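You operate a simulated robot arm through the tools that you are given. There is no shell and no other tool.

Carry out the task below with a simulated robot arm. There is one attempt and no reset: what you move stays moved.

TASK
Rinse the mud off the floor grate with the green hose.
Fine: couple it to the wash socket, lever folded before the valve opens; spray head back in its cup, wash valve shut.

The check looks at the end state, three seconds after you hand in, the way a careful person would. Anything else that was tipped, shoved, dropped, spilled or broken makes it a failure.

THE ROBOT
A 6-joint arm with a two-finger gripper, fixed in place. Base frame: the origin is at the foot of the arm, x ahead of it, y to its left, z up; the work surface is at about z = 0.72. Units: m, degrees, N and s.
With the tool pointing down near the work surface it reaches from about 0.34 to 0.84 m from the base axis. Its first joint turns from -166.0 to 166.0 degrees. Payload 2.45 kg.
The tool frame sits at the grasp point between the pads (the TCP): z along the fingers, y along the line on which they close. The tips reach 0.02 m beyond it. Largest opening 0.14 m; the body of the gripper starts 0.168 m behind the TCP.
Orientation is that of the tool frame in the base frame, as a unit quaternion [x, y, z, w]. With the fingers straight down and closing along the base's y, the tool's x points along the base's -x, its y along +y and its z along -z.

THE INTERFACE
- The arm moves only by the tool step_arm. Its arguments are lists of equal length, an entry for each row: "translation": the shift along the tool's x, y, z in units of 400 mm (1.0 is 400 mm), a list of three; "angular": the turn, a rotation vector about the tool's x, y, z in units of 180 degrees (1.0 is 180 degrees), a list of three; "claw": the closure in counts, from 0 (fully open) to 255 (shut). In form: {"translation": [[dx, dy, dz], ...], "angular": [[wx, wy, wz], ...], "claw": [claw, ...]}. A call has 1 to 20 rows; each row is the pose to reach, as a shift and turn from the pose commanded when the call began, along the tool's axes at that moment. A call with a number of a shift or a turn outside -1 to 1 is refused whole. A row lasts 0.2 s, in which the tool goes at most 0.05 m and 8.6 degrees; a call with a longer step from one row to the next is refused whole, and so is a gripper value outside its range. A pose out of reach is approached as far as the arm can. The call stops where the force on the tool passes 90 N (or 10 N more than at its start, if that is more) or the arm is blocked; 0.2 s more then pass. The fingers move at their own pace (about 0.045 m/s each) and stop on an object; they squeeze with about 43 N. The grip force told is the motor's: it shows also when the fingers shut on nothing. Time passes only in rows, and 0.2 s behind the last, so rows that repeat a pose let the fingers close. It gives the time, the measured TCP pose, the force on the tool (base axes), the opening and the grip force at its end, in the units of the frame above (readings bear some noise), with the torque about the TCP (base axes, N m) and any sound that the robot's microphone picked up.
- Cameras (640 x 400 px; columns grow to the right, rows downward): "scene" is fixed at [0.0534, 0.4999, 1.3051]; the picture's right is [-0.11, -0.99, 0.00], its down [-0.80, 0.09, -0.59] and it looks along [0.59, -0.07, -0.80] (base axes); focal length 214 px, centre (320, 200). "wrist" rides on the gripper at [0.078, 0.011, -0.209] in the tool frame; the picture's right is [-0.14, 0.99, 0.00], its down [-0.92, -0.13, -0.37] and it looks along [-0.37, -0.05, 0.93] (tool axes); focal length 280 px, centre (320, 200). There is no depth. A picture from a camera that has moved, and an enlarged one, comes with that camera's place and axes in the base frame and with its lens.
- grab_frame(camera): a new picture of that camera. The clock stands still meanwhile.
- raise_lower(by): slides the trunk up (or, below 0, down) by that many m; the arm rides with it, the base frame stays. It gives what a move gives, with no picture.
- enlarge(camera, box): a new picture of the part [left, top, right, bottom] of that camera's present view, enlarged. The clock stands still meanwhile.
- close_job(): hands the job in; it is judged then, once.

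Places have to be worked out from the pictures, the camera data and where the tool is seen. Open the gripper and draw the arm clear of the work before you hand the job in, unless the task says otherwise.

The tools are called after "Emit:" by a JSON object that holds its "op" and its "data". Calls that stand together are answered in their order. step_arm: Moves the arm, as the interface text tells. Its arguments: {"type":"object","properties":{"translation":{"type":"array","items":{"type":"array","items":{"type":"number"}}},"angular":{"type":"array","items":{"type":"array","items":{"type":"number"}}},"claw":{"type":"array","items":{"type":"number"}}},"required":["translation","angular","claw"]} The other tools are called the same way: raise_lower (by) slides the trunk up or down; grab_frame (camera) takes a picture; enlarge (camera, box) takes an enlarged picture of a part of a camera's view; close_job () hands the job in.

At the start:

```text
t: 0.0
ee_pos: [0.5498, 0.2149, 1.1313]
ee_rot: [0.0, 1.0, 0.0, 0.0]
contact_force: [0.0, 0.3, 0.3]
moment: [0.03, 0.02, 0.01]
gripper_width: 0.1399
grip_force: 0.0
trunk travel left (down, up): [-0.075, 0.155]
```

scene: 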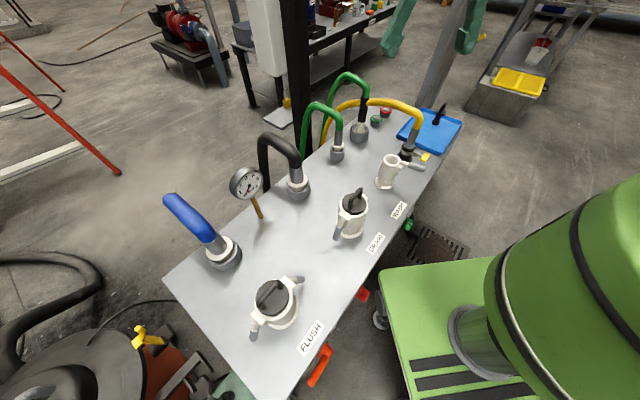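
wrist: 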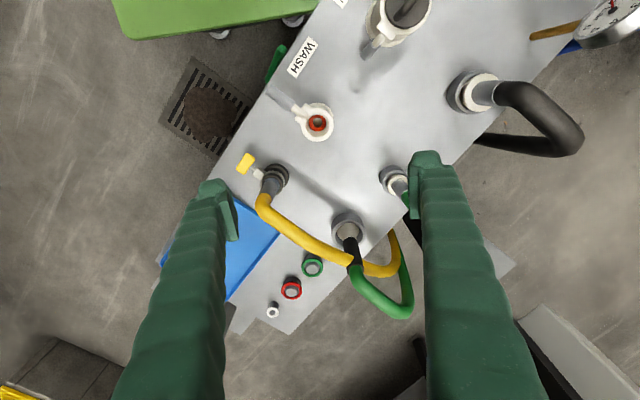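

The pictures show a bench with three sockets (FLUSH, DRAIN?, WASH), parked hoses, and a muddy grate on the floor beside it. I'll look closer at each part before I move.

Emit:
{"op": "enlarge", "data": {"camera": "scene", "box": [300, 60, 480, 180]}}

Emit:
{"op": "enlarge", "data": {"camera": "scene", "box": [320, 140, 480, 260]}}

Emit:
{"op": "enlarge", "data": {"camera": "scene", "box": [160, 160, 400, 400]}}

Emit:
{"op": "enlarge", "data": {"camera": "wrist", "box": [220, 80, 440, 220]}}

Emit:
{"op": "enlarge", "data": {"camera": "wrist", "box": [220, 190, 440, 340]}}

```text
3.33 times, centred on (390, 120) of scene
camera zoom: at [0.0534, 0.4999, 1.3051], right [-0.11, -0.99, 0.0], down [-0.8, 0.09, -0.59], along [0.59, -0.07, -0.8], focal length 715 px, centre (87, 467)
```

zoom: 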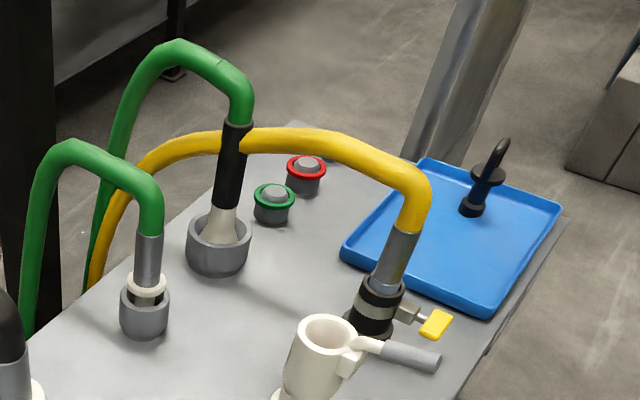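

```text
3.33 times, centred on (400, 200) of scene
camera zoom: at [0.0534, 0.4999, 1.3051], right [-0.11, -0.99, 0.0], down [-0.8, 0.09, -0.59], along [0.59, -0.07, -0.8], focal length 715 px, centre (53, 200)
```

zoom: 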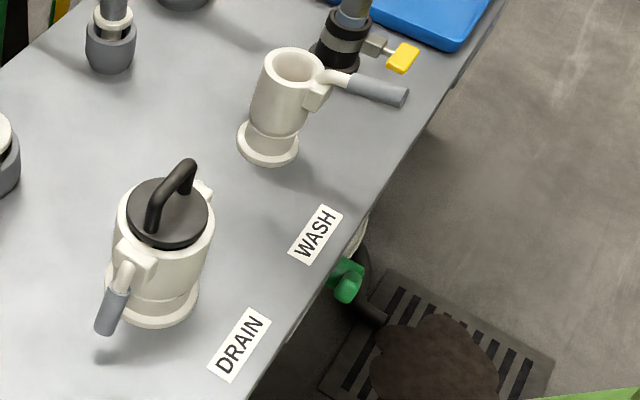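

```text
1.67 times, centred on (280, 280) of scene
camera zoom: at [0.0534, 0.4999, 1.3051], right [-0.11, -0.99, 0.0], down [-0.8, 0.09, -0.59], along [0.59, -0.07, -0.8], focal length 358 px, centre (387, 67)
```

zoom: 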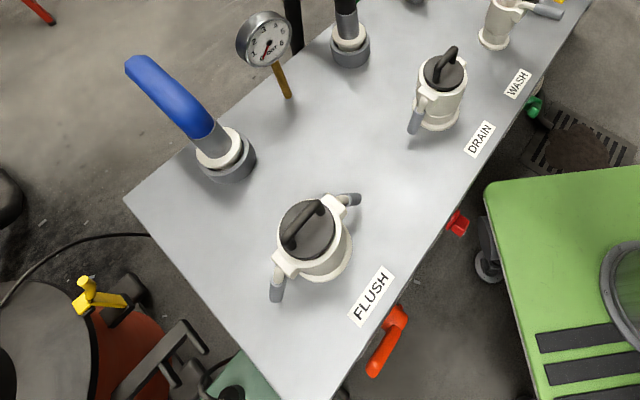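

```text
2.86 times, centred on (330, 150) of wrist
camera zoom: at [0.4714, 0.2256, 1.3412], right [0.14, 0.99, 0.0], down [0.92, -0.13, 0.37], along [0.37, -0.05, -0.93], focal length 801 px, centre (291, 343)
```

zoom: 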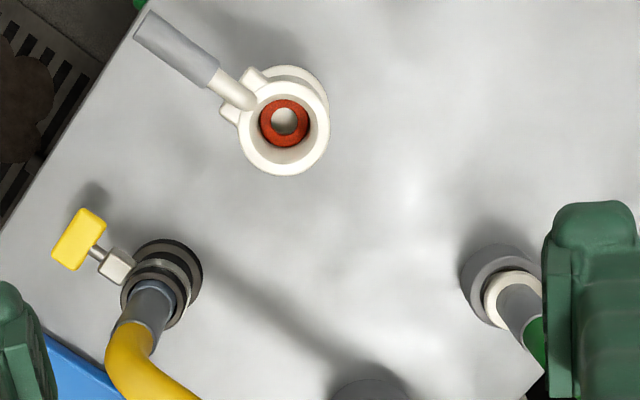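

```text
2.67 times, centred on (330, 265) of wrist
camera zoom: at [0.4714, 0.2256, 1.3412], right [0.14, 0.99, 0.0], down [0.92, -0.13, 0.37], along [0.37, -0.05, -0.93], focal length 748 px, centre (293, 27)
```

zoom: 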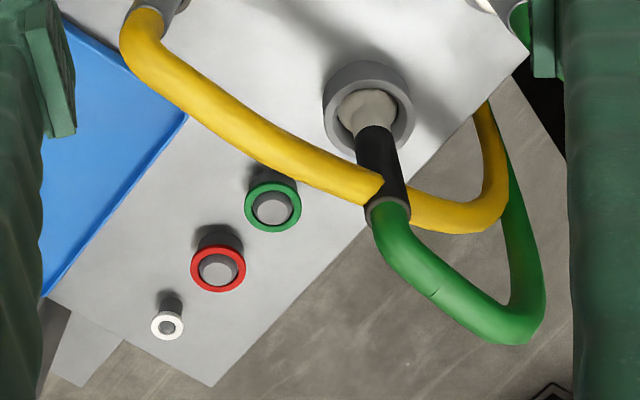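

Rough triangulation gives: wash socket at about (0.525, 0.215) with its mouth near z 0.84, the green hose's parked coupler at about (0.68, 0.36), and the spray head cup at about (0.79, 0.25). The grate is on the floor at about (0.52, -0.30). I'll swing the wrist camera to the right and look at the green valve under the bench edge and at the grate.

Emit:
{"op": "step_arm", "data": {"translation": [[0.0208, -0.076, 0.0167], [0.0417, -0.1521, 0.0333], [0.0625, -0.2281, 0.05], [0.0833, -0.3042, 0.0667], [0.1042, -0.3802, 0.0833], [0.125, -0.4562, 0.1], [0.1458, -0.5323, 0.1167], [0.1667, -0.6083, 0.1333], [0.1875, -0.6844, 0.15], [0.2083, -0.7604, 0.1667], [0.2292, -0.8365, 0.1833], [0.25, -0.9125, 0.2]], "angular": [[0, 0, -0.0417], [0, 0, -0.0833], [0, 0, -0.125], [0, 0, -0.1667], [0, 0, -0.2083], [0, 0, -0.25], [0, 0, -0.2917], [0, 0, -0.3333], [0, 0, -0.375], [0, 0, -0.4167], [0, 0, -0.4583], [0, 0, -0.5]], "claw": [0, 0, 0, 0, 0, 0, 0, 0, 0, 0, 0, 0]}}

Emit:
{"op": "grab_frame", "data": {"camera": "wrist"}}

Emit:
{"op": "grab_frame", "data": {"camera": "scene"}}

```text
t: 2.6
ee_pos: [0.4496, -0.1503, 1.0524]
ee_rot: [0.708, -0.706, -0.001, 0.0]
contact_force: [0.6, -0.6, -0.3]
moment: [0.05, 0.0, -0.04]
gripper_width: 0.1401
grip_force: 0.0
trunk travel left (down, up): [-0.075, 0.155]
```

```text
taken
camera wrist: at [0.4387, -0.229, 1.2612], right [-0.99, 0.14, 0.0], down [0.13, 0.92, 0.37], along [0.05, 0.37, -0.93], focal length 280 px, centre (320, 200)
```

wrist: 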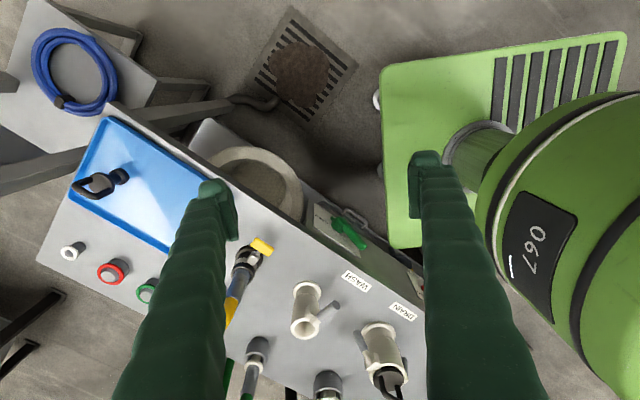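

```text
taken
```

scene: 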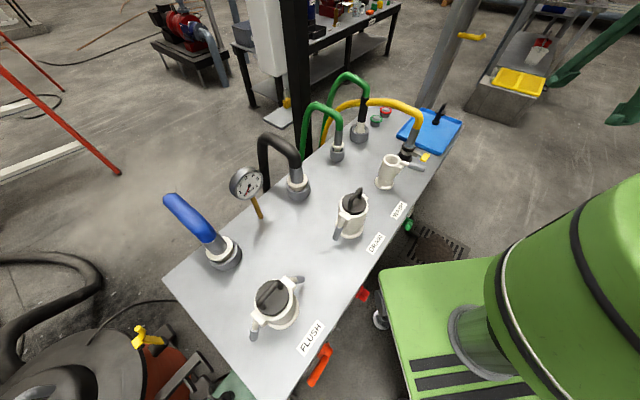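

The wrist view now shows the grate, a basin or bucket under the bench front and the green valve handle. I'll zoom in on these.

Emit:
{"op": "enlarge", "data": {"camera": "wrist", "box": [180, 120, 420, 320]}}

Emit:
{"op": "enlarge", "data": {"camera": "wrist", "box": [290, 190, 390, 260]}}

Emit:
{"op": "enlarge", "data": {"camera": "wrist", "box": [220, 0, 380, 130]}}

Emit:
{"op": "enlarge", "data": {"camera": "wrist", "box": [230, 230, 440, 400]}}

```text
2.00 times, centred on (300, 220) of wrist
camera zoom: at [0.4387, -0.229, 1.2612], right [-0.99, 0.14, 0.0], down [0.13, 0.92, 0.37], along [0.05, 0.37, -0.93], focal length 561 px, centre (360, 160)
```

zoom: 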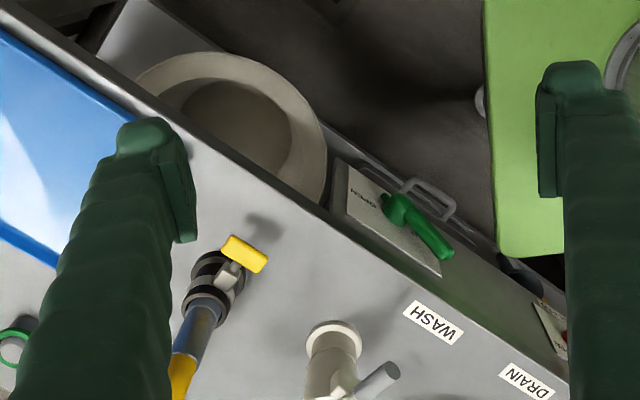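

```text
5.71 times, centred on (340, 225) of wrist
camera zoom: at [0.4387, -0.229, 1.2612], right [-0.99, 0.14, 0.0], down [0.13, 0.92, 0.37], along [0.05, 0.37, -0.93], focal length 1602 px, centre (206, 57)
```

zoom: 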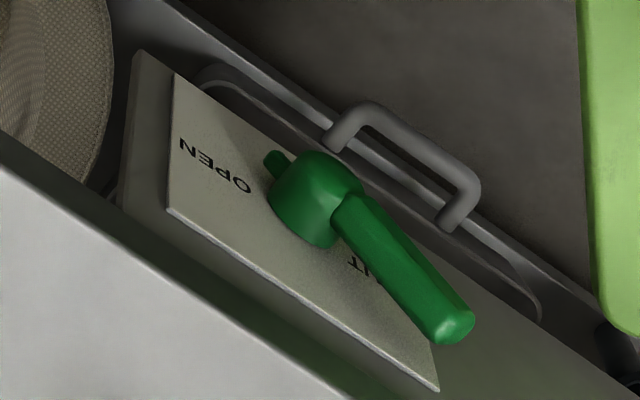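

```text
3.08 times, centred on (300, 65) of wrist
camera zoom: at [0.4387, -0.229, 1.2612], right [-0.99, 0.14, 0.0], down [0.13, 0.92, 0.37], along [0.05, 0.37, -0.93], focal length 863 px, centre (382, 615)
```

zoom: 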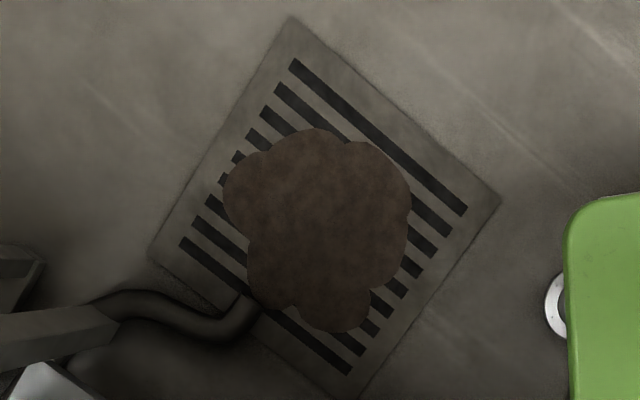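

```text
2.35 times, centred on (335, 315) of wrist
camera zoom: at [0.4387, -0.229, 1.2612], right [-0.99, 0.14, 0.0], down [0.13, 0.92, 0.37], along [0.05, 0.37, -0.93], focal length 660 px, centre (285, -71)
```

zoom: 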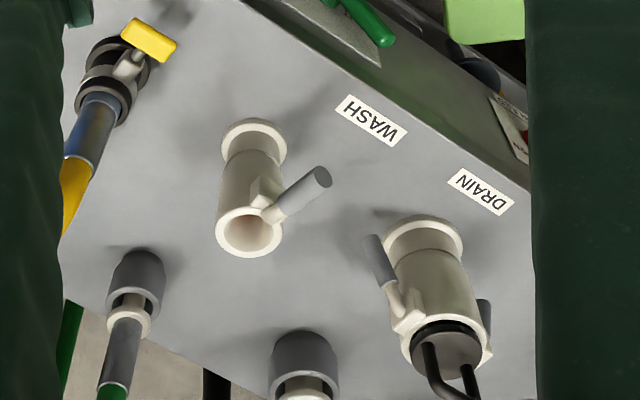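

The wash valve is a lever on a box at the bench front, with OPEN and SHUT marks. I'll lower and tilt the tool for a more frontal view of it.

Emit:
{"op": "step_arm", "data": {"translation": [[-0.0107, 0, 0.0893], [-0.0214, 0, 0.1786], [-0.0321, 0, 0.2679], [-0.0429, 0, 0.3571], [-0.0536, 0, 0.4464], [-0.0643, 0, 0.5357], [-0.075, 0, 0.625]], "angular": [[0, -0.0278, 0], [0, -0.0556, 0], [0, -0.0833, 0], [0, -0.1111, 0], [0, -0.1389, 0], [0, -0.1667, 0], [0, -0.1944, 0]], "claw": [0, 0, 0, 0, 0, 0, 0]}}

Emit:
{"op": "grab_frame", "data": {"camera": "wrist"}}

Emit:
{"op": "enlarge", "data": {"camera": "wrist", "box": [220, 130, 420, 270]}}

```text
t: 4.2
ee_pos: [0.4495, -0.1208, 0.8012]
ee_rot: [0.675, -0.674, -0.212, -0.213]
contact_force: [-0.8, -0.7, -0.2]
moment: [0.01, -0.03, -0.01]
gripper_width: 0.1398
grip_force: 0.0
trunk travel left (down, up): [-0.075, 0.155]
```

```text
taken
camera wrist: at [0.4384, -0.3042, 0.9269], right [-0.99, 0.11, 0.08], down [0.13, 0.54, 0.83], along [0.05, 0.83, -0.55], focal length 280 px, centre (320, 200)
```

wrist: 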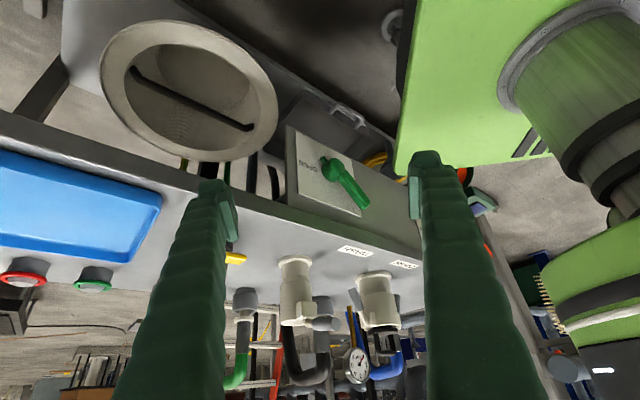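

```text
2.86 times, centred on (320, 200) of wrist
camera zoom: at [0.4384, -0.3042, 0.9269], right [-0.99, 0.11, 0.08], down [0.13, 0.54, 0.83], along [0.05, 0.83, -0.55], focal length 801 px, centre (320, 200)
```

zoom: 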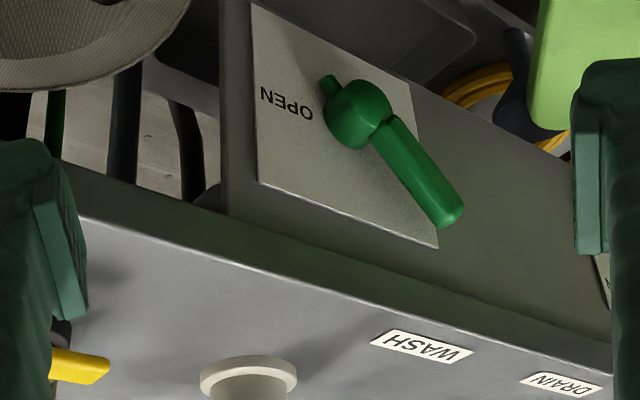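

The lever is at SHUT, about 45° up and to the left. The hub is near (0.433, 0.119, 0.586) and the tip near (0.383, 0.154, 0.651), with OPEN to the right. Next I'll rise out, untilt, and go look at the coupler and the spray head from above.

Emit:
{"op": "step_arm", "data": {"translation": [[-0.0527, 0, -0.0939], [-0.1054, 0, -0.1877], [-0.1581, 0, -0.2816], [-0.2109, 0, -0.3754], [-0.2636, 0, -0.4693], [-0.3163, 0, -0.5631], [-0.369, 0, -0.657]], "angular": [[0, 0.0278, 0], [0, 0.0556, 0], [0, 0.0833, 0], [0, 0.1111, 0], [0, 0.1389, 0], [0, 0.1667, 0], [0, 0.1944, 0]], "claw": [0, 0, 0, 0, 0, 0, 0]}}

```text
t: 5.8
ee_pos: [0.4491, -0.1504, 1.1027]
ee_rot: [-0.707, 0.707, -0.001, -0.001]
contact_force: [0.1, -1.1, -0.4]
moment: [-0.03, -0.04, -0.04]
gripper_width: 0.14
grip_force: 0.1
trunk travel left (down, up): [-0.075, 0.155]
```

Now I'm moving over the hose area with the closing axis along the bench.

Emit:
{"op": "step_arm", "data": {"translation": [[-0.1, -0.0328, 0.005], [-0.2, -0.0655, 0.01], [-0.3, -0.0983, 0.015], [-0.4, -0.131, 0.02], [-0.5, -0.1638, 0.025], [-0.6, -0.1965, 0.03], [-0.7, -0.2293, 0.035], [-0.8, -0.262, 0.04], [-0.9, -0.2948, 0.045], [-1.0, -0.3275, 0.05]], "angular": [[0, 0, 0.025], [0, 0, 0.05], [0, 0, 0.075], [0, 0, 0.1], [0, 0, 0.125], [0, 0, 0.15], [0, 0, 0.175], [0, 0, 0.2], [0, 0, 0.225], [0, 0, 0.25]], "claw": [0, 0, 0, 0, 0, 0, 0, 0, 0, 0]}}

Emit:
{"op": "grab_frame", "data": {"camera": "wrist"}}

Emit:
{"op": "enlarge", "data": {"camera": "wrist", "box": [220, 140, 420, 280]}}

Emit:
{"op": "enlarge", "data": {"camera": "wrist", "box": [60, 120, 260, 260]}}

Emit:
{"op": "enlarge", "data": {"camera": "scene", "box": [280, 60, 400, 180]}}

```text
t: 8.0
ee_pos: [0.582, 0.2519, 1.0818]
ee_rot: [-0.382, 0.924, 0.0, 0.0]
contact_force: [0.8, -0.4, -0.5]
moment: [-0.05, 0.01, 0.03]
gripper_width: 0.14
grip_force: 0.0
trunk travel left (down, up): [-0.075, 0.155]
```

```text
taken
camera wrist: at [0.5194, 0.2048, 1.2898], right [-0.6, 0.8, 0.0], down [0.74, 0.56, 0.37], along [0.29, 0.22, -0.93], focal length 280 px, centre (320, 200)
```

wrist: 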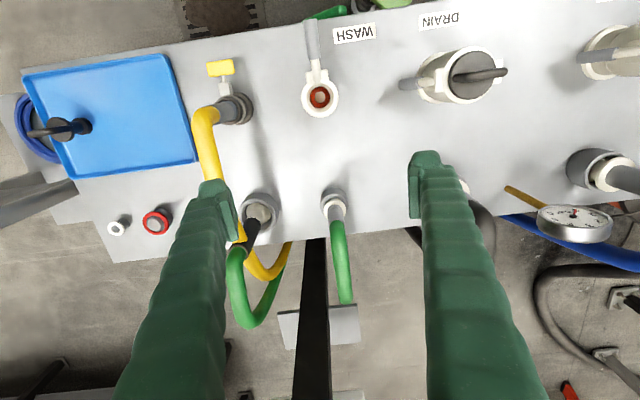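

```text
2.86 times, centred on (320, 210) of wrist
camera zoom: at [0.5194, 0.2048, 1.2898], right [-0.6, 0.8, 0.0], down [0.74, 0.56, 0.37], along [0.29, 0.22, -0.93], focal length 801 px, centre (320, 171)
```

zoom: 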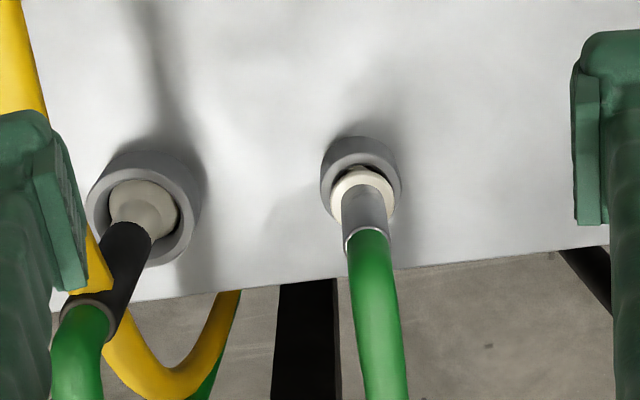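

```text
2.86 times, centred on (160, 190) of wrist
camera zoom: at [0.5194, 0.2048, 1.2898], right [-0.6, 0.8, 0.0], down [0.74, 0.56, 0.37], along [0.29, 0.22, -0.93], focal length 801 px, centre (777, 229)
```

zoom: 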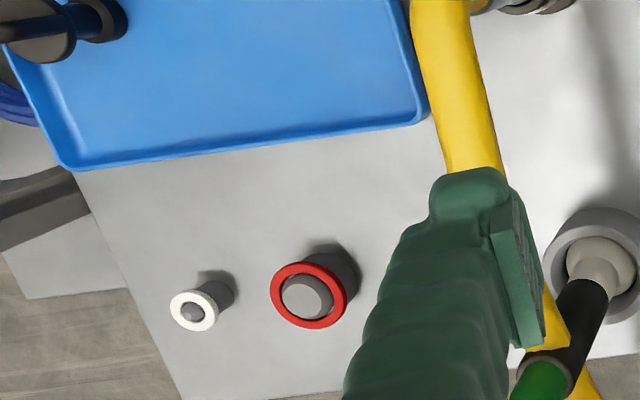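

```text
3.33 times, centred on (340, 120) of scene
camera zoom: at [0.0534, 0.4999, 1.3051], right [-0.11, -0.99, 0.0], down [-0.8, 0.09, -0.59], along [0.59, -0.07, -0.8], focal length 715 px, centre (253, 467)
```

zoom: 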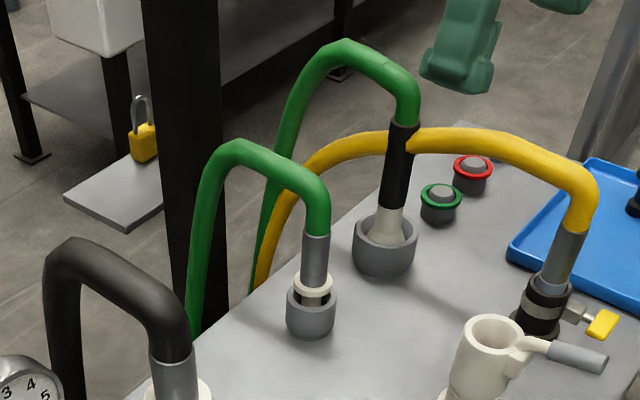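

The coupler's ferrule stands vertical at about (0.682, 0.361) from z 0.78 to 0.84, and its hose arches outward at 45°, so the present yaw suits a top grasp. I'll move above it and check the alignment.

Emit:
{"op": "step_arm", "data": {"translation": [[-0.0924, 0.004, 0], [-0.1848, 0.008, 0], [-0.2771, 0.012, 0], [-0.3695, 0.016, 0], [-0.3695, 0.016, 0]], "angular": [[0, 0, 0], [0, 0, 0], [0, 0, 0], [0, 0, 0], [0, 0, 0]], "claw": [60, 60, 60, 60, 60]}}

Emit:
{"op": "grab_frame", "data": {"camera": "wrist"}}

Emit:
{"op": "enlarge", "data": {"camera": "scene", "box": [260, 40, 400, 180]}}

```text
t: 9.2
ee_pos: [0.6811, 0.3588, 1.0818]
ee_rot: [-0.382, 0.924, 0.0, 0.0]
contact_force: [-0.2, 0.0, 0.0]
moment: [0.04, -0.04, 0.0]
gripper_width: 0.1071
grip_force: 0.1
trunk travel left (down, up): [-0.075, 0.155]
```

```text
taken
camera wrist: at [0.6175, 0.3117, 1.2911], right [-0.6, 0.8, 0.0], down [0.74, 0.56, 0.37], along [0.29, 0.22, -0.93], focal length 280 px, centre (320, 200)
```

wrist: 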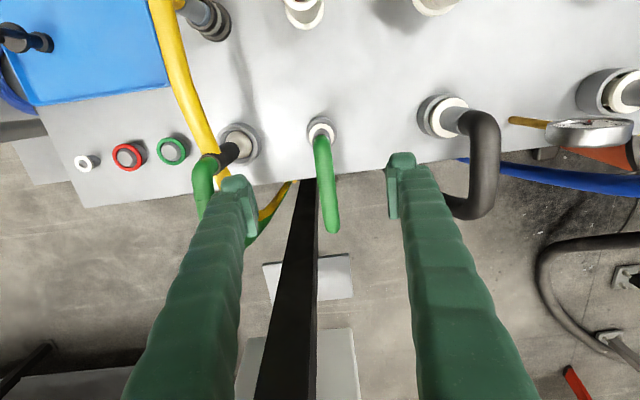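

```text
2.86 times, centred on (330, 110) of scene
camera zoom: at [0.0534, 0.4999, 1.3051], right [-0.11, -0.99, 0.0], down [-0.8, 0.09, -0.59], along [0.59, -0.07, -0.8], focal length 613 px, centre (291, 457)
```

zoom: 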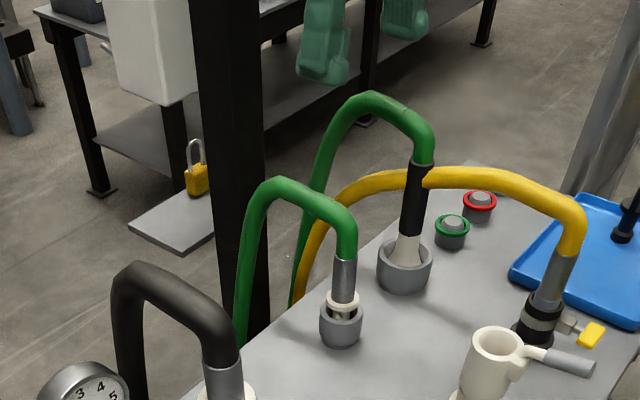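

The coupler sits on the tool axis and the hose plane runs between the fingers. I'll descend to ferrule height.

Emit:
{"op": "step_arm", "data": {"translation": [[-0.002, 0.002, 0.0964], [-0.004, 0.002, 0.1929], [-0.004, 0.002, 0.2893], [-0.004, 0.002, 0.3857], [-0.004, 0.002, 0.4821], [-0.004, 0.002, 0.5786], [-0.004, 0.002, 0.65], [-0.004, 0.002, 0.6725]], "angular": [[0, 0, 0], [0, 0, 0], [0, 0, 0], [0, 0, 0], [0, 0, 0], [0, 0, 0], [0, 0, 0], [0, 0, 0]], "claw": [60, 60, 60, 60, 60, 60, 60, 60]}}

Emit:
{"op": "grab_frame", "data": {"camera": "wrist"}}

Emit:
{"op": "enlarge", "data": {"camera": "scene", "box": [280, 60, 400, 180]}}

```text
t: 11.0
ee_pos: [0.6805, 0.3609, 0.813]
ee_rot: [-0.383, 0.924, 0.0, 0.0]
contact_force: [0.2, 0.1, 0.2]
moment: [-0.01, 0.06, -0.01]
gripper_width: 0.1072
grip_force: 0.0
trunk travel left (down, up): [-0.075, 0.155]
```

```text
taken
camera wrist: at [0.6183, 0.313, 1.0213], right [-0.6, 0.8, 0.0], down [0.74, 0.56, 0.37], along [0.29, 0.22, -0.93], focal length 280 px, centre (320, 200)
```

wrist: 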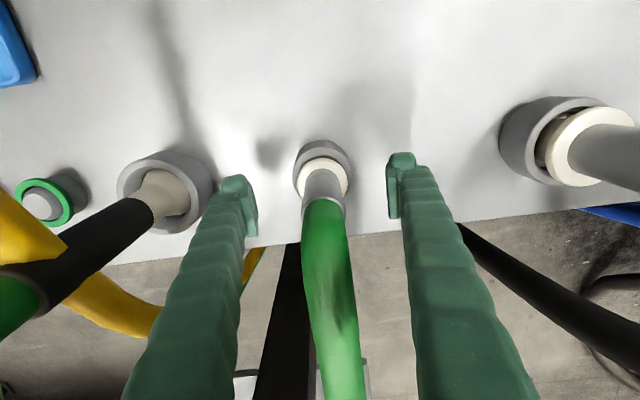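

```text
3.33 times, centred on (340, 120) of scene
camera zoom: at [0.0534, 0.4999, 1.3051], right [-0.11, -0.99, 0.0], down [-0.8, 0.09, -0.59], along [0.59, -0.07, -0.8], focal length 715 px, centre (253, 467)
```

zoom: 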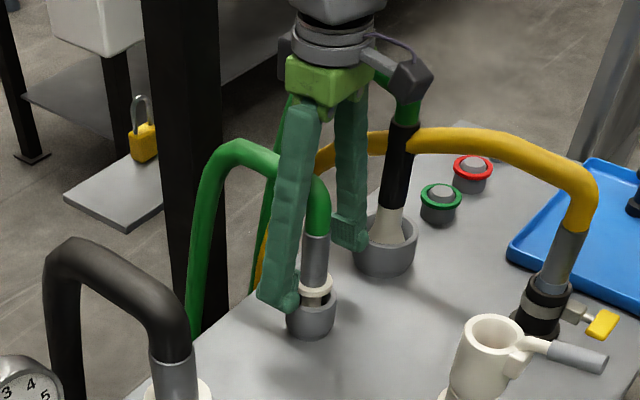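

The ferrule is centred between the fingers at TCP height, so I'll close on it.

Emit:
{"op": "step_arm", "data": {"translation": [[0, 0, 0], [0, 0, 0], [0, 0, 0], [0, 0, 0], [0, 0, 0], [0, 0, 0], [0, 0, 0]], "angular": [[0, 0, 0], [0, 0, 0], [0, 0, 0], [0, 0, 0], [0, 0, 0], [0, 0, 0], [0, 0, 0]], "claw": [120, 160, 200, 255, 255, 255, 255]}}

Emit:
{"op": "grab_frame", "data": {"camera": "wrist"}}

```text
t: 12.6
ee_pos: [0.6814, 0.3605, 0.8124]
ee_rot: [-0.383, 0.924, 0.0, 0.0]
contact_force: [-0.3, 0.8, 0.5]
moment: [0.0, 0.0, 0.0]
gripper_width: 0.0285
grip_force: 42.9
trunk travel left (down, up): [-0.075, 0.155]
```

```text
taken
camera wrist: at [0.6182, 0.313, 1.0218], right [-0.6, 0.8, 0.0], down [0.74, 0.56, 0.37], along [0.29, 0.22, -0.93], focal length 280 px, centre (320, 200)
```

wrist: 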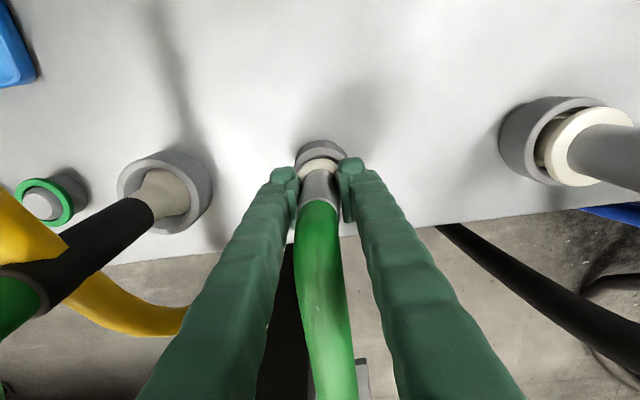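

It is gripped at a width of 28.5 mm. I'll lift it straight up and watch the force.

Emit:
{"op": "step_arm", "data": {"translation": [[0, 0, -0.05], [0, 0, -0.1], [0, 0, -0.175], [0, 0, -0.25], [0, 0, -0.325], [0, 0, -0.4], [0, 0, -0.475]], "angular": [[0, 0, 0], [0, 0, 0], [0, 0, 0], [0, 0, 0], [0, 0, 0], [0, 0, 0], [0, 0, 0]], "claw": [255, 255, 255, 255, 255, 255, 255]}}

Emit:
{"op": "grab_frame", "data": {"camera": "wrist"}}

Emit:
{"op": "enlarge", "data": {"camera": "scene", "box": [260, 40, 420, 200]}}

```text
t: 14.2
ee_pos: [0.6812, 0.3602, 1.0044]
ee_rot: [-0.383, 0.924, 0.0, -0.001]
contact_force: [-0.8, 0.4, -1.2]
moment: [-0.02, -0.04, 0.01]
gripper_width: 0.0285
grip_force: 43.1
trunk travel left (down, up): [-0.075, 0.155]
```

```text
taken
camera wrist: at [0.6182, 0.3127, 1.213], right [-0.6, 0.8, 0.0], down [0.74, 0.56, 0.37], along [0.29, 0.22, -0.93], focal length 280 px, centre (320, 200)
```

wrist: 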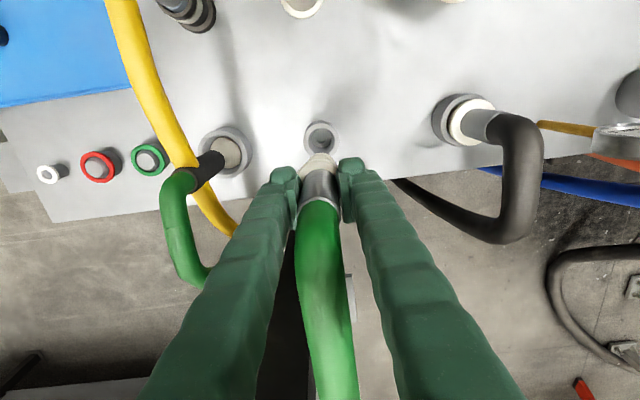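

```text
2.50 times, centred on (340, 120) of scene
camera zoom: at [0.0534, 0.4999, 1.3051], right [-0.11, -0.99, 0.0], down [-0.8, 0.09, -0.59], along [0.59, -0.07, -0.8], focal length 536 px, centre (270, 400)
```

zoom: 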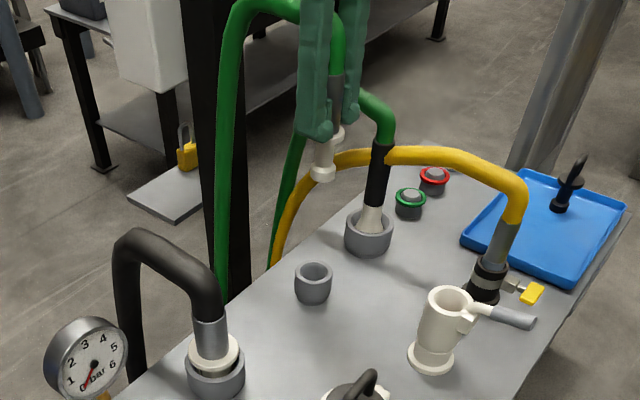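

The spigot's lower end is about 0.08 m below the TCP, and the socket mouth is about (0.530, 0.213, 0.837). I'll carry the coupler over the socket at this height and check alignment.

Emit:
{"op": "step_arm", "data": {"translation": [[0.075, 0.001, 0], [0.15, 0.002, 0], [0.225, 0.003, 0], [0.3, 0.004, 0], [0.375, 0.005, 0], [0.45, 0.006, 0], [0.5275, 0.007, 0], [0.5275, 0.007, 0]], "angular": [[0, 0, 0], [0, 0, 0], [0, 0, 0], [0, 0, 0], [0, 0, 0], [0, 0, 0], [0, 0, 0], [0, 0, 0]], "claw": [255, 255, 255, 255, 255, 255, 255, 255]}}

Emit:
{"op": "grab_frame", "data": {"camera": "wrist"}}

Emit:
{"op": "enlarge", "data": {"camera": "wrist", "box": [260, 100, 380, 220]}}

Emit:
{"op": "enlarge", "data": {"camera": "scene", "box": [320, 60, 460, 200]}}

Emit:
{"op": "grab_frame", "data": {"camera": "scene"}}

```text
t: 16.0
ee_pos: [0.53, 0.2121, 1.0046]
ee_rot: [-0.383, 0.924, 0.0, 0.0]
contact_force: [-0.2, 0.2, -1.9]
moment: [0.03, 0.02, -0.02]
gripper_width: 0.0285
grip_force: 43.3
trunk travel left (down, up): [-0.075, 0.155]
```

```text
taken
camera wrist: at [0.4671, 0.1651, 1.2126], right [-0.6, 0.8, 0.0], down [0.74, 0.56, 0.37], along [0.29, 0.22, -0.93], focal length 280 px, centre (320, 200)
```

wrist: 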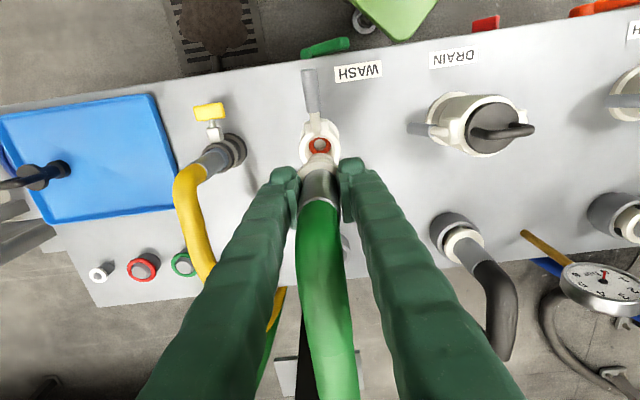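

```text
3.33 times, centred on (320, 160) of wrist
camera zoom: at [0.4671, 0.1651, 1.2126], right [-0.6, 0.8, 0.0], down [0.74, 0.56, 0.37], along [0.29, 0.22, -0.93], focal length 935 px, centre (320, 333)
```

zoom: 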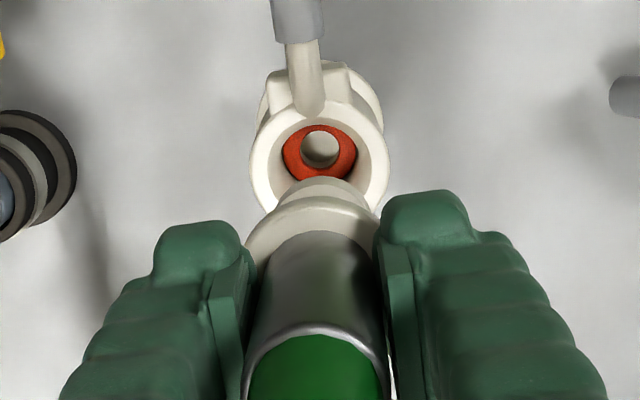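

```text
2.86 times, centred on (390, 130) of scene
camera zoom: at [0.0534, 0.4999, 1.3051], right [-0.11, -0.99, 0.0], down [-0.8, 0.09, -0.59], along [0.59, -0.07, -0.8], focal length 613 px, centre (120, 400)
```

zoom: 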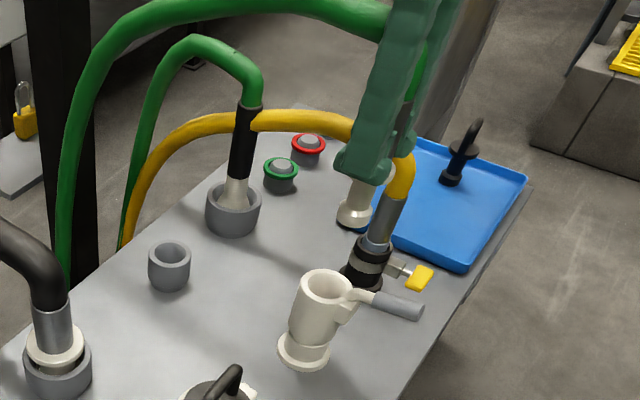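

```text
taken
```

scene: 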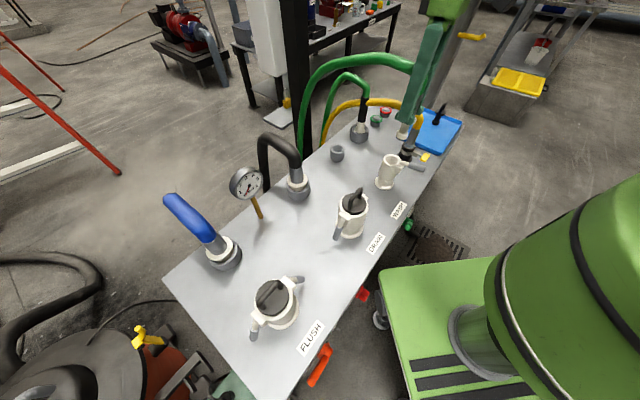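

The spigot and socket agree to within a few mm both laterally and along the view. I'll lower to just above the mouth and look again.

Emit:
{"op": "step_arm", "data": {"translation": [[0, 0, 0.0625], [0, 0, 0.125], [0, 0, 0.1875], [0, 0, 0.1875]], "angular": [[0, 0, 0], [0, 0, 0], [0, 0, 0], [0, 0, 0]], "claw": [255, 255, 255, 255]}}

Emit:
{"op": "enlarge", "data": {"camera": "wrist", "box": [260, 100, 380, 220]}}

Emit:
{"op": "enlarge", "data": {"camera": "scene", "box": [360, 110, 440, 190]}}

```text
t: 17.0
ee_pos: [0.5313, 0.2132, 0.9281]
ee_rot: [-0.384, 0.923, 0.0, -0.001]
contact_force: [0.8, 0.4, -2.2]
moment: [-0.04, 0.04, 0.0]
gripper_width: 0.0282
grip_force: 42.9
trunk travel left (down, up): [-0.075, 0.155]
```

```text
3.33 times, centred on (320, 160) of wrist
camera zoom: at [0.4675, 0.1663, 1.1374], right [-0.6, 0.8, 0.0], down [0.74, 0.56, 0.37], along [0.29, 0.22, -0.93], focal length 935 px, centre (320, 333)
```

zoom: 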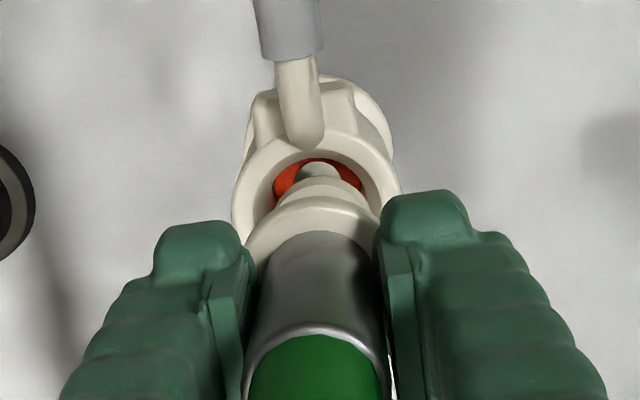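

```text
5.00 times, centred on (400, 150) of scene
camera zoom: at [0.0534, 0.4999, 1.3051], right [-0.11, -0.99, 0.0], down [-0.8, 0.09, -0.59], along [0.59, -0.07, -0.8], focal length 1072 px, centre (-80, 450)
```

zoom: 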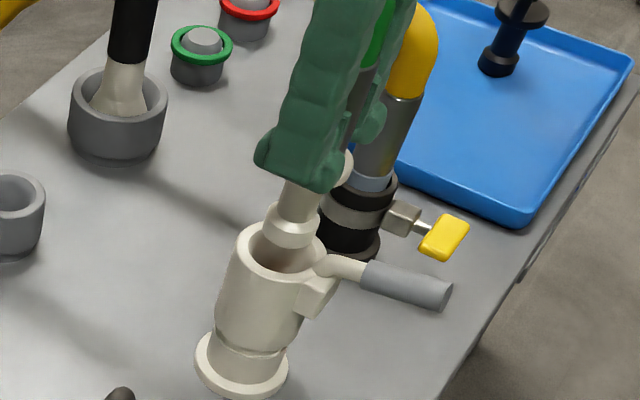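

The spigot sits over the mouth with about 2–3 mm to go toward the robot. I'll shift that and lower gently, watching the force.

Emit:
{"op": "step_arm", "data": {"translation": [[0.005, 0, 0.0125], [0.005, 0, 0.025], [0.005, 0, 0.0375], [0.005, 0, 0.05], [0.005, 0, 0.0625], [0.005, 0, 0.075]], "angular": [[0, 0, 0], [0, 0, 0], [0, 0, 0], [0, 0, 0], [0, 0, 0], [0, 0, 0]], "claw": [255, 255, 255, 255, 255, 255]}}

Emit:
{"op": "enlarge", "data": {"camera": "wrist", "box": [260, 100, 380, 220]}}

Emit:
{"op": "enlarge", "data": {"camera": "scene", "box": [360, 110, 440, 190]}}

```text
t: 18.4
ee_pos: [0.5291, 0.2116, 0.8993]
ee_rot: [-0.383, 0.924, 0.001, 0.0]
contact_force: [6.3, 0.8, -0.8]
moment: [0.12, -0.43, -0.01]
gripper_width: 0.0286
grip_force: 43.3
trunk travel left (down, up): [-0.075, 0.155]
```

```text
3.33 times, centred on (320, 160) of wrist
camera zoom: at [0.4663, 0.1646, 1.1071], right [-0.6, 0.8, 0.0], down [0.74, 0.56, 0.37], along [0.3, 0.22, -0.93], focal length 935 px, centre (320, 333)
```

zoom: 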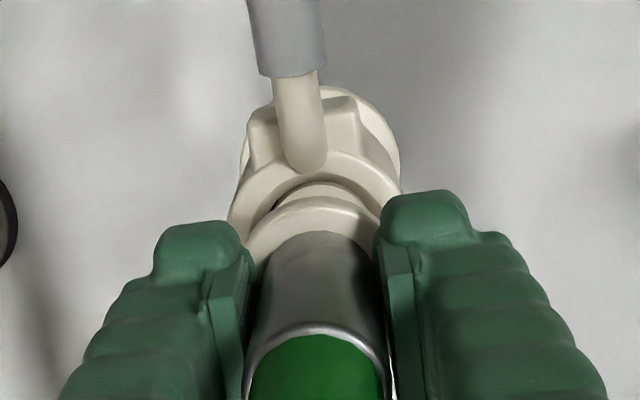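

```text
5.00 times, centred on (400, 150) of scene
camera zoom: at [0.0534, 0.4999, 1.3051], right [-0.11, -0.99, 0.0], down [-0.8, 0.09, -0.59], along [0.59, -0.07, -0.8], focal length 1072 px, centre (-80, 450)
```

zoom: 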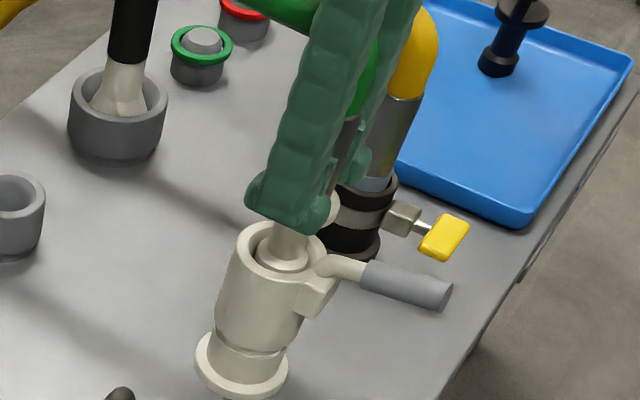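

The spigot is inside the mouth with a small +x side force, so I'll ease 2 mm in +x and keep going down.

Emit:
{"op": "step_arm", "data": {"translation": [[-0.004, -0.003, 0.0], [-0.004, -0.003, 0.0125], [-0.004, -0.003, 0.025], [-0.004, -0.003, 0.0375], [-0.004, -0.003, 0.05]], "angular": [[0, 0, 0], [0, 0, 0], [0, 0, 0], [0, 0, 0], [0, 0, 0]], "claw": [255, 255, 255, 255, 255]}}

```text
t: 19.6
ee_pos: [0.5305, 0.2114, 0.8775]
ee_rot: [-0.384, 0.924, 0.0, 0.0]
contact_force: [1.7, 0.4, -1.6]
moment: [0.12, -0.15, -0.01]
gripper_width: 0.0282
grip_force: 42.7
trunk travel left (down, up): [-0.075, 0.155]
```

The side force has dropped. I'll keep lowering in small steps until it seats.

Emit:
{"op": "step_arm", "data": {"translation": [[-0.001, 0, 0.01], [-0.001, 0, 0.02], [-0.001, 0, 0.03], [-0.001, 0, 0.0375]], "angular": [[0, 0, 0], [0, 0, 0], [0, 0, 0], [0, 0, 0]], "claw": [255, 255, 255, 255]}}

Emit:
{"op": "enlarge", "data": {"camera": "scene", "box": [360, 110, 440, 190]}}

Emit:
{"op": "enlarge", "data": {"camera": "wrist", "box": [260, 100, 380, 220]}}

```text
t: 20.6
ee_pos: [0.5319, 0.2126, 0.8691]
ee_rot: [-0.383, 0.924, 0.0, 0.005]
contact_force: [-11.3, -4.1, 84.9]
moment: [-0.19, 0.92, 0.0]
gripper_width: 0.0283
grip_force: 43.0
trunk travel left (down, up): [-0.075, 0.155]
```

```text
5.00 times, centred on (400, 150) of scene
camera zoom: at [0.0534, 0.4999, 1.3051], right [-0.11, -0.99, 0.0], down [-0.8, 0.09, -0.59], along [0.59, -0.07, -0.8], focal length 1072 px, centre (-80, 450)
```

zoom: 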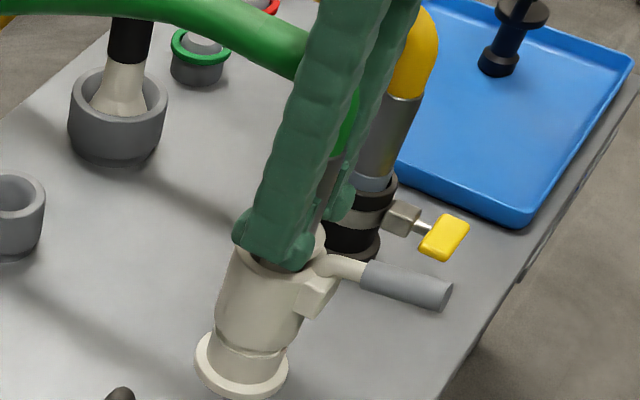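

```text
3.33 times, centred on (320, 160) of wrist
camera zoom: at [0.4655, 0.1644, 1.0778], right [-0.6, 0.8, 0.0], down [0.74, 0.56, 0.38], along [0.3, 0.23, -0.93], focal length 935 px, centre (320, 333)
```

zoom: 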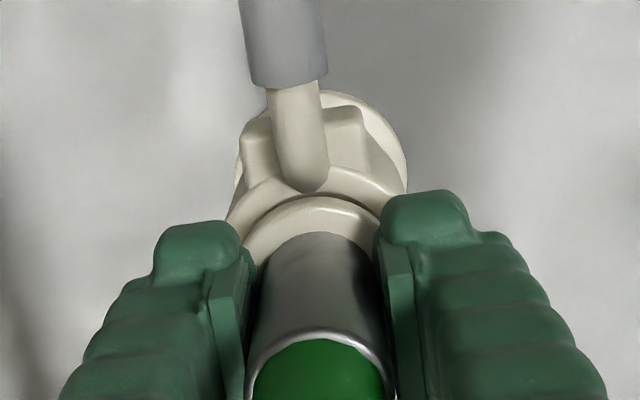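

The vertical force rose to 85 N at TCP z 0.869. That puts the spigot end at about 0.786, which matches the red seal depth I worked out. I'll relieve the load, centre it a little toward -x and press once more to confirm the seat.

Emit:
{"op": "step_arm", "data": {"translation": [[0.001, 0, -0.018], [0.003, 0.002, -0.018], [0.003, 0.002, -0.018]], "angular": [[0, 0, 0], [0, 0, 0], [0, 0, 0]], "claw": [255, 255, 255]}}

Emit:
{"op": "step_arm", "data": {"translation": [[0, 0, 0.006], [0, 0, 0.01], [0, 0, 0.014], [0, 0, 0.016]], "angular": [[0, 0, 0], [0, 0, 0], [0, 0, 0], [0, 0, 0]], "claw": [255, 255, 255, 255]}}

```text
t: 21.4
ee_pos: [0.5294, 0.2129, 0.8699]
ee_rot: [-0.384, 0.923, -0.002, 0.001]
contact_force: [7.7, 5.9, 19.3]
moment: [0.51, -0.71, 0.01]
gripper_width: 0.0283
grip_force: 42.8
trunk travel left (down, up): [-0.075, 0.155]
```

```text
t: 22.4
ee_pos: [0.5307, 0.2124, 0.8696]
ee_rot: [-0.383, 0.924, 0.0, 0.004]
contact_force: [0.2, 0.4, 81.9]
moment: [0.09, -0.02, 0.02]
gripper_width: 0.0282
grip_force: 42.8
trunk travel left (down, up): [-0.075, 0.155]
```

It now shows a clean vertical 82 N at the same height with no side load, so it is bottomed. I'll unload and open the fingers.

Emit:
{"op": "step_arm", "data": {"translation": [[0, 0, -0.012], [0, 0, -0.015], [0, 0, -0.015], [0, 0, -0.015], [0, 0, -0.015], [0, 0, -0.015]], "angular": [[0, 0, 0], [0, 0, 0], [0, 0, 0], [0, 0, 0], [0, 0, 0], [0, 0, 0]], "claw": [255, 255, 200, 150, 110, 110]}}

Emit:
{"op": "grab_frame", "data": {"camera": "wrist"}}

Emit:
{"op": "enlarge", "data": {"camera": "scene", "box": [350, 100, 450, 200]}}

```text
t: 23.8
ee_pos: [0.5284, 0.2122, 0.8697]
ee_rot: [-0.382, 0.924, 0.0, -0.001]
contact_force: [0.4, 0.5, -0.3]
moment: [0.01, 0.01, 0.01]
gripper_width: 0.0797
grip_force: 0.1
trunk travel left (down, up): [-0.075, 0.155]
```

```text
taken
camera wrist: at [0.4662, 0.1645, 1.0783], right [-0.6, 0.8, 0.0], down [0.74, 0.56, 0.37], along [0.29, 0.22, -0.93], focal length 280 px, centre (320, 200)
```

wrist: 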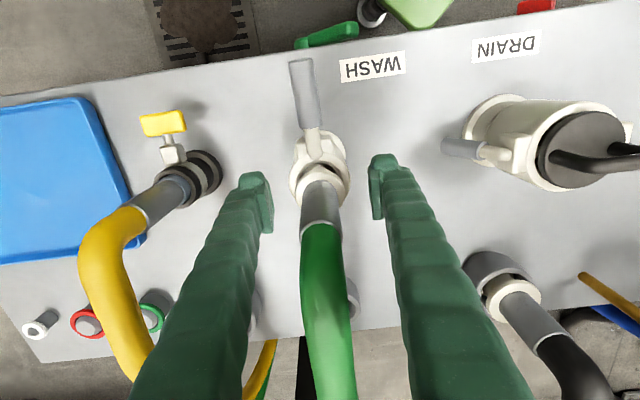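

```text
4.00 times, centred on (400, 150) of scene
camera zoom: at [0.0534, 0.4999, 1.3051], right [-0.11, -0.99, 0.0], down [-0.8, 0.09, -0.59], along [0.59, -0.07, -0.8], focal length 858 px, centre (0, 400)
```

zoom: 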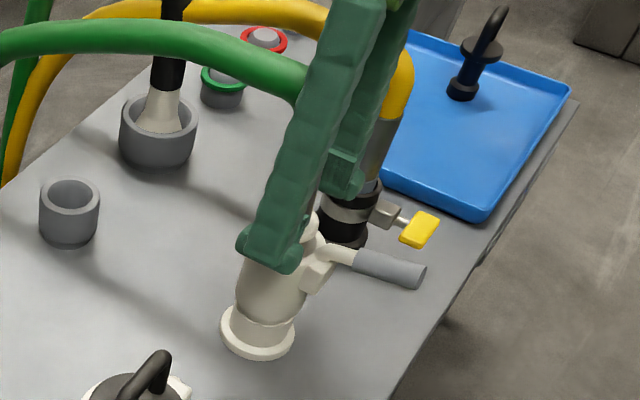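

The coupler stands in the socket by itself. I'll retreat straight up with the hose passing between the open fingers.

Emit:
{"op": "step_arm", "data": {"translation": [[0, 0, -0.1], [0, 0, -0.2], [0, 0, -0.3], [0, 0, -0.4], [0, 0, -0.5], [0, 0, -0.6], [0, 0, -0.65]], "angular": [[0, 0, 0], [0, 0, 0], [0, 0, 0], [0, 0, 0], [0, 0, 0], [0, 0, 0], [0, 0, 0]], "claw": [90, 90, 90, 90, 90, 90, 90]}}

Emit:
{"op": "grab_frame", "data": {"camera": "wrist"}}

Emit:
{"op": "enlarge", "data": {"camera": "wrist", "box": [260, 70, 400, 190]}}

Emit:
{"op": "enlarge", "data": {"camera": "scene", "box": [290, 60, 450, 220]}}

```text
t: 25.4
ee_pos: [0.5288, 0.2118, 1.1309]
ee_rot: [-0.383, 0.924, 0.0, 0.0]
contact_force: [0.1, 0.5, 0.9]
moment: [-0.02, -0.05, 0.0]
gripper_width: 0.0907
grip_force: 0.0
trunk travel left (down, up): [-0.075, 0.155]
```

```text
taken
camera wrist: at [0.4654, 0.1642, 1.3397], right [-0.6, 0.8, 0.0], down [0.74, 0.56, 0.37], along [0.29, 0.22, -0.93], focal length 280 px, centre (320, 200)
```

wrist: 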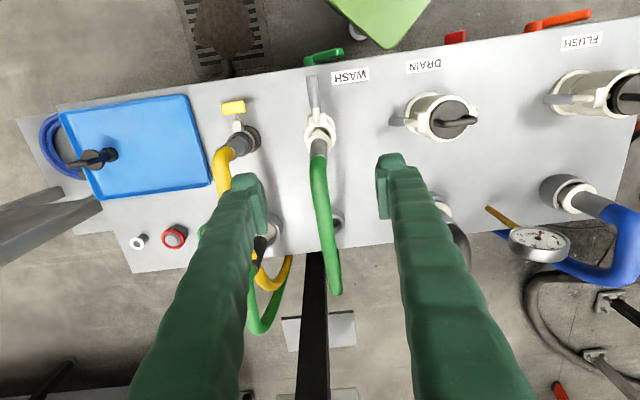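

```text
3.33 times, centred on (330, 130) of wrist
camera zoom: at [0.4654, 0.1642, 1.3397], right [-0.6, 0.8, 0.0], down [0.74, 0.56, 0.37], along [0.29, 0.22, -0.93], focal length 935 px, centre (287, 433)
```

zoom: 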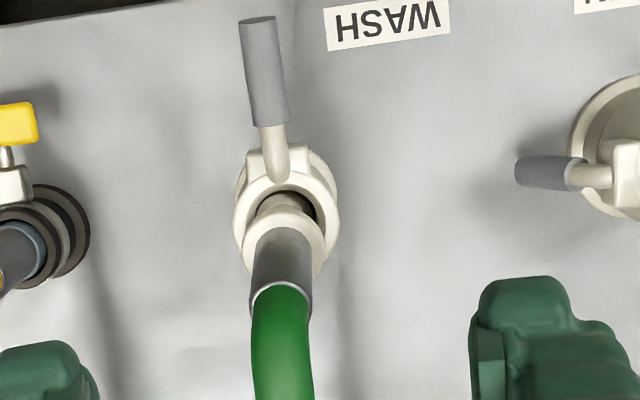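

```text
2.50 times, centred on (370, 140) of scene
camera zoom: at [0.0534, 0.4999, 1.3051], right [-0.11, -0.99, 0.0], down [-0.8, 0.09, -0.59], along [0.59, -0.07, -0.8], focal length 536 px, centre (195, 350)
```

zoom: 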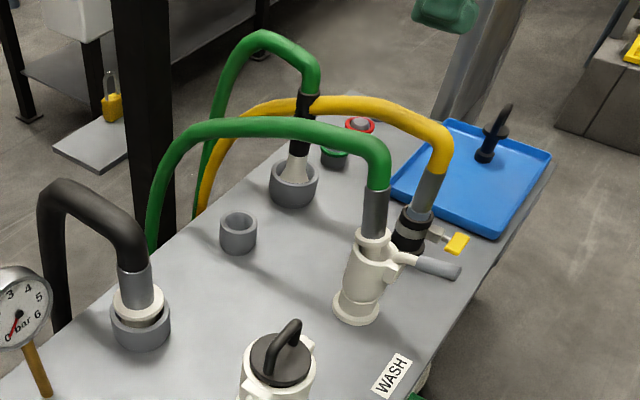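

The lever still stands out. Before folding it I want a closer look at how the coupler sits, since it may be leaning.

Emit:
{"op": "enlarge", "data": {"camera": "scene", "box": [365, 120, 425, 195]}}

Emit:
{"op": "enlarge", "data": {"camera": "wrist", "box": [290, 100, 350, 170]}}

```text
5.33 times, centred on (395, 158) of scene
camera zoom: at [0.0534, 0.4999, 1.3051], right [-0.11, -0.99, 0.0], down [-0.8, 0.09, -0.59], along [0.59, -0.07, -0.8], focal length 1144 px, centre (-80, 427)
```

zoom: 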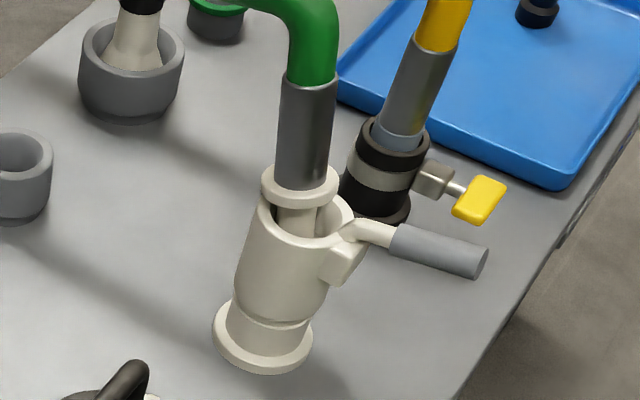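

```text
5.71 times, centred on (320, 135) of wrist
camera zoom: at [0.4654, 0.1642, 1.3397], right [-0.6, 0.8, 0.0], down [0.74, 0.56, 0.37], along [0.29, 0.22, -0.93], focal length 1602 px, centre (320, 571)
```

zoom: 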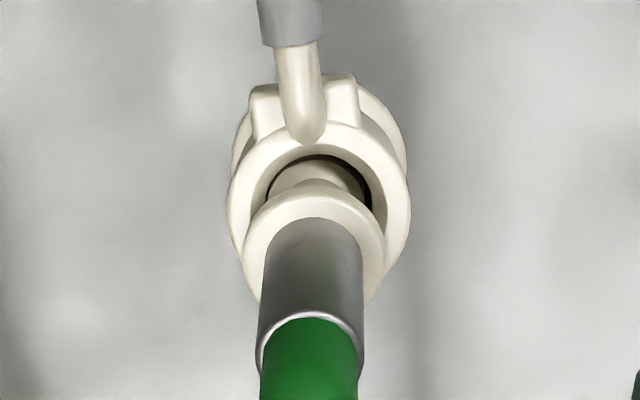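

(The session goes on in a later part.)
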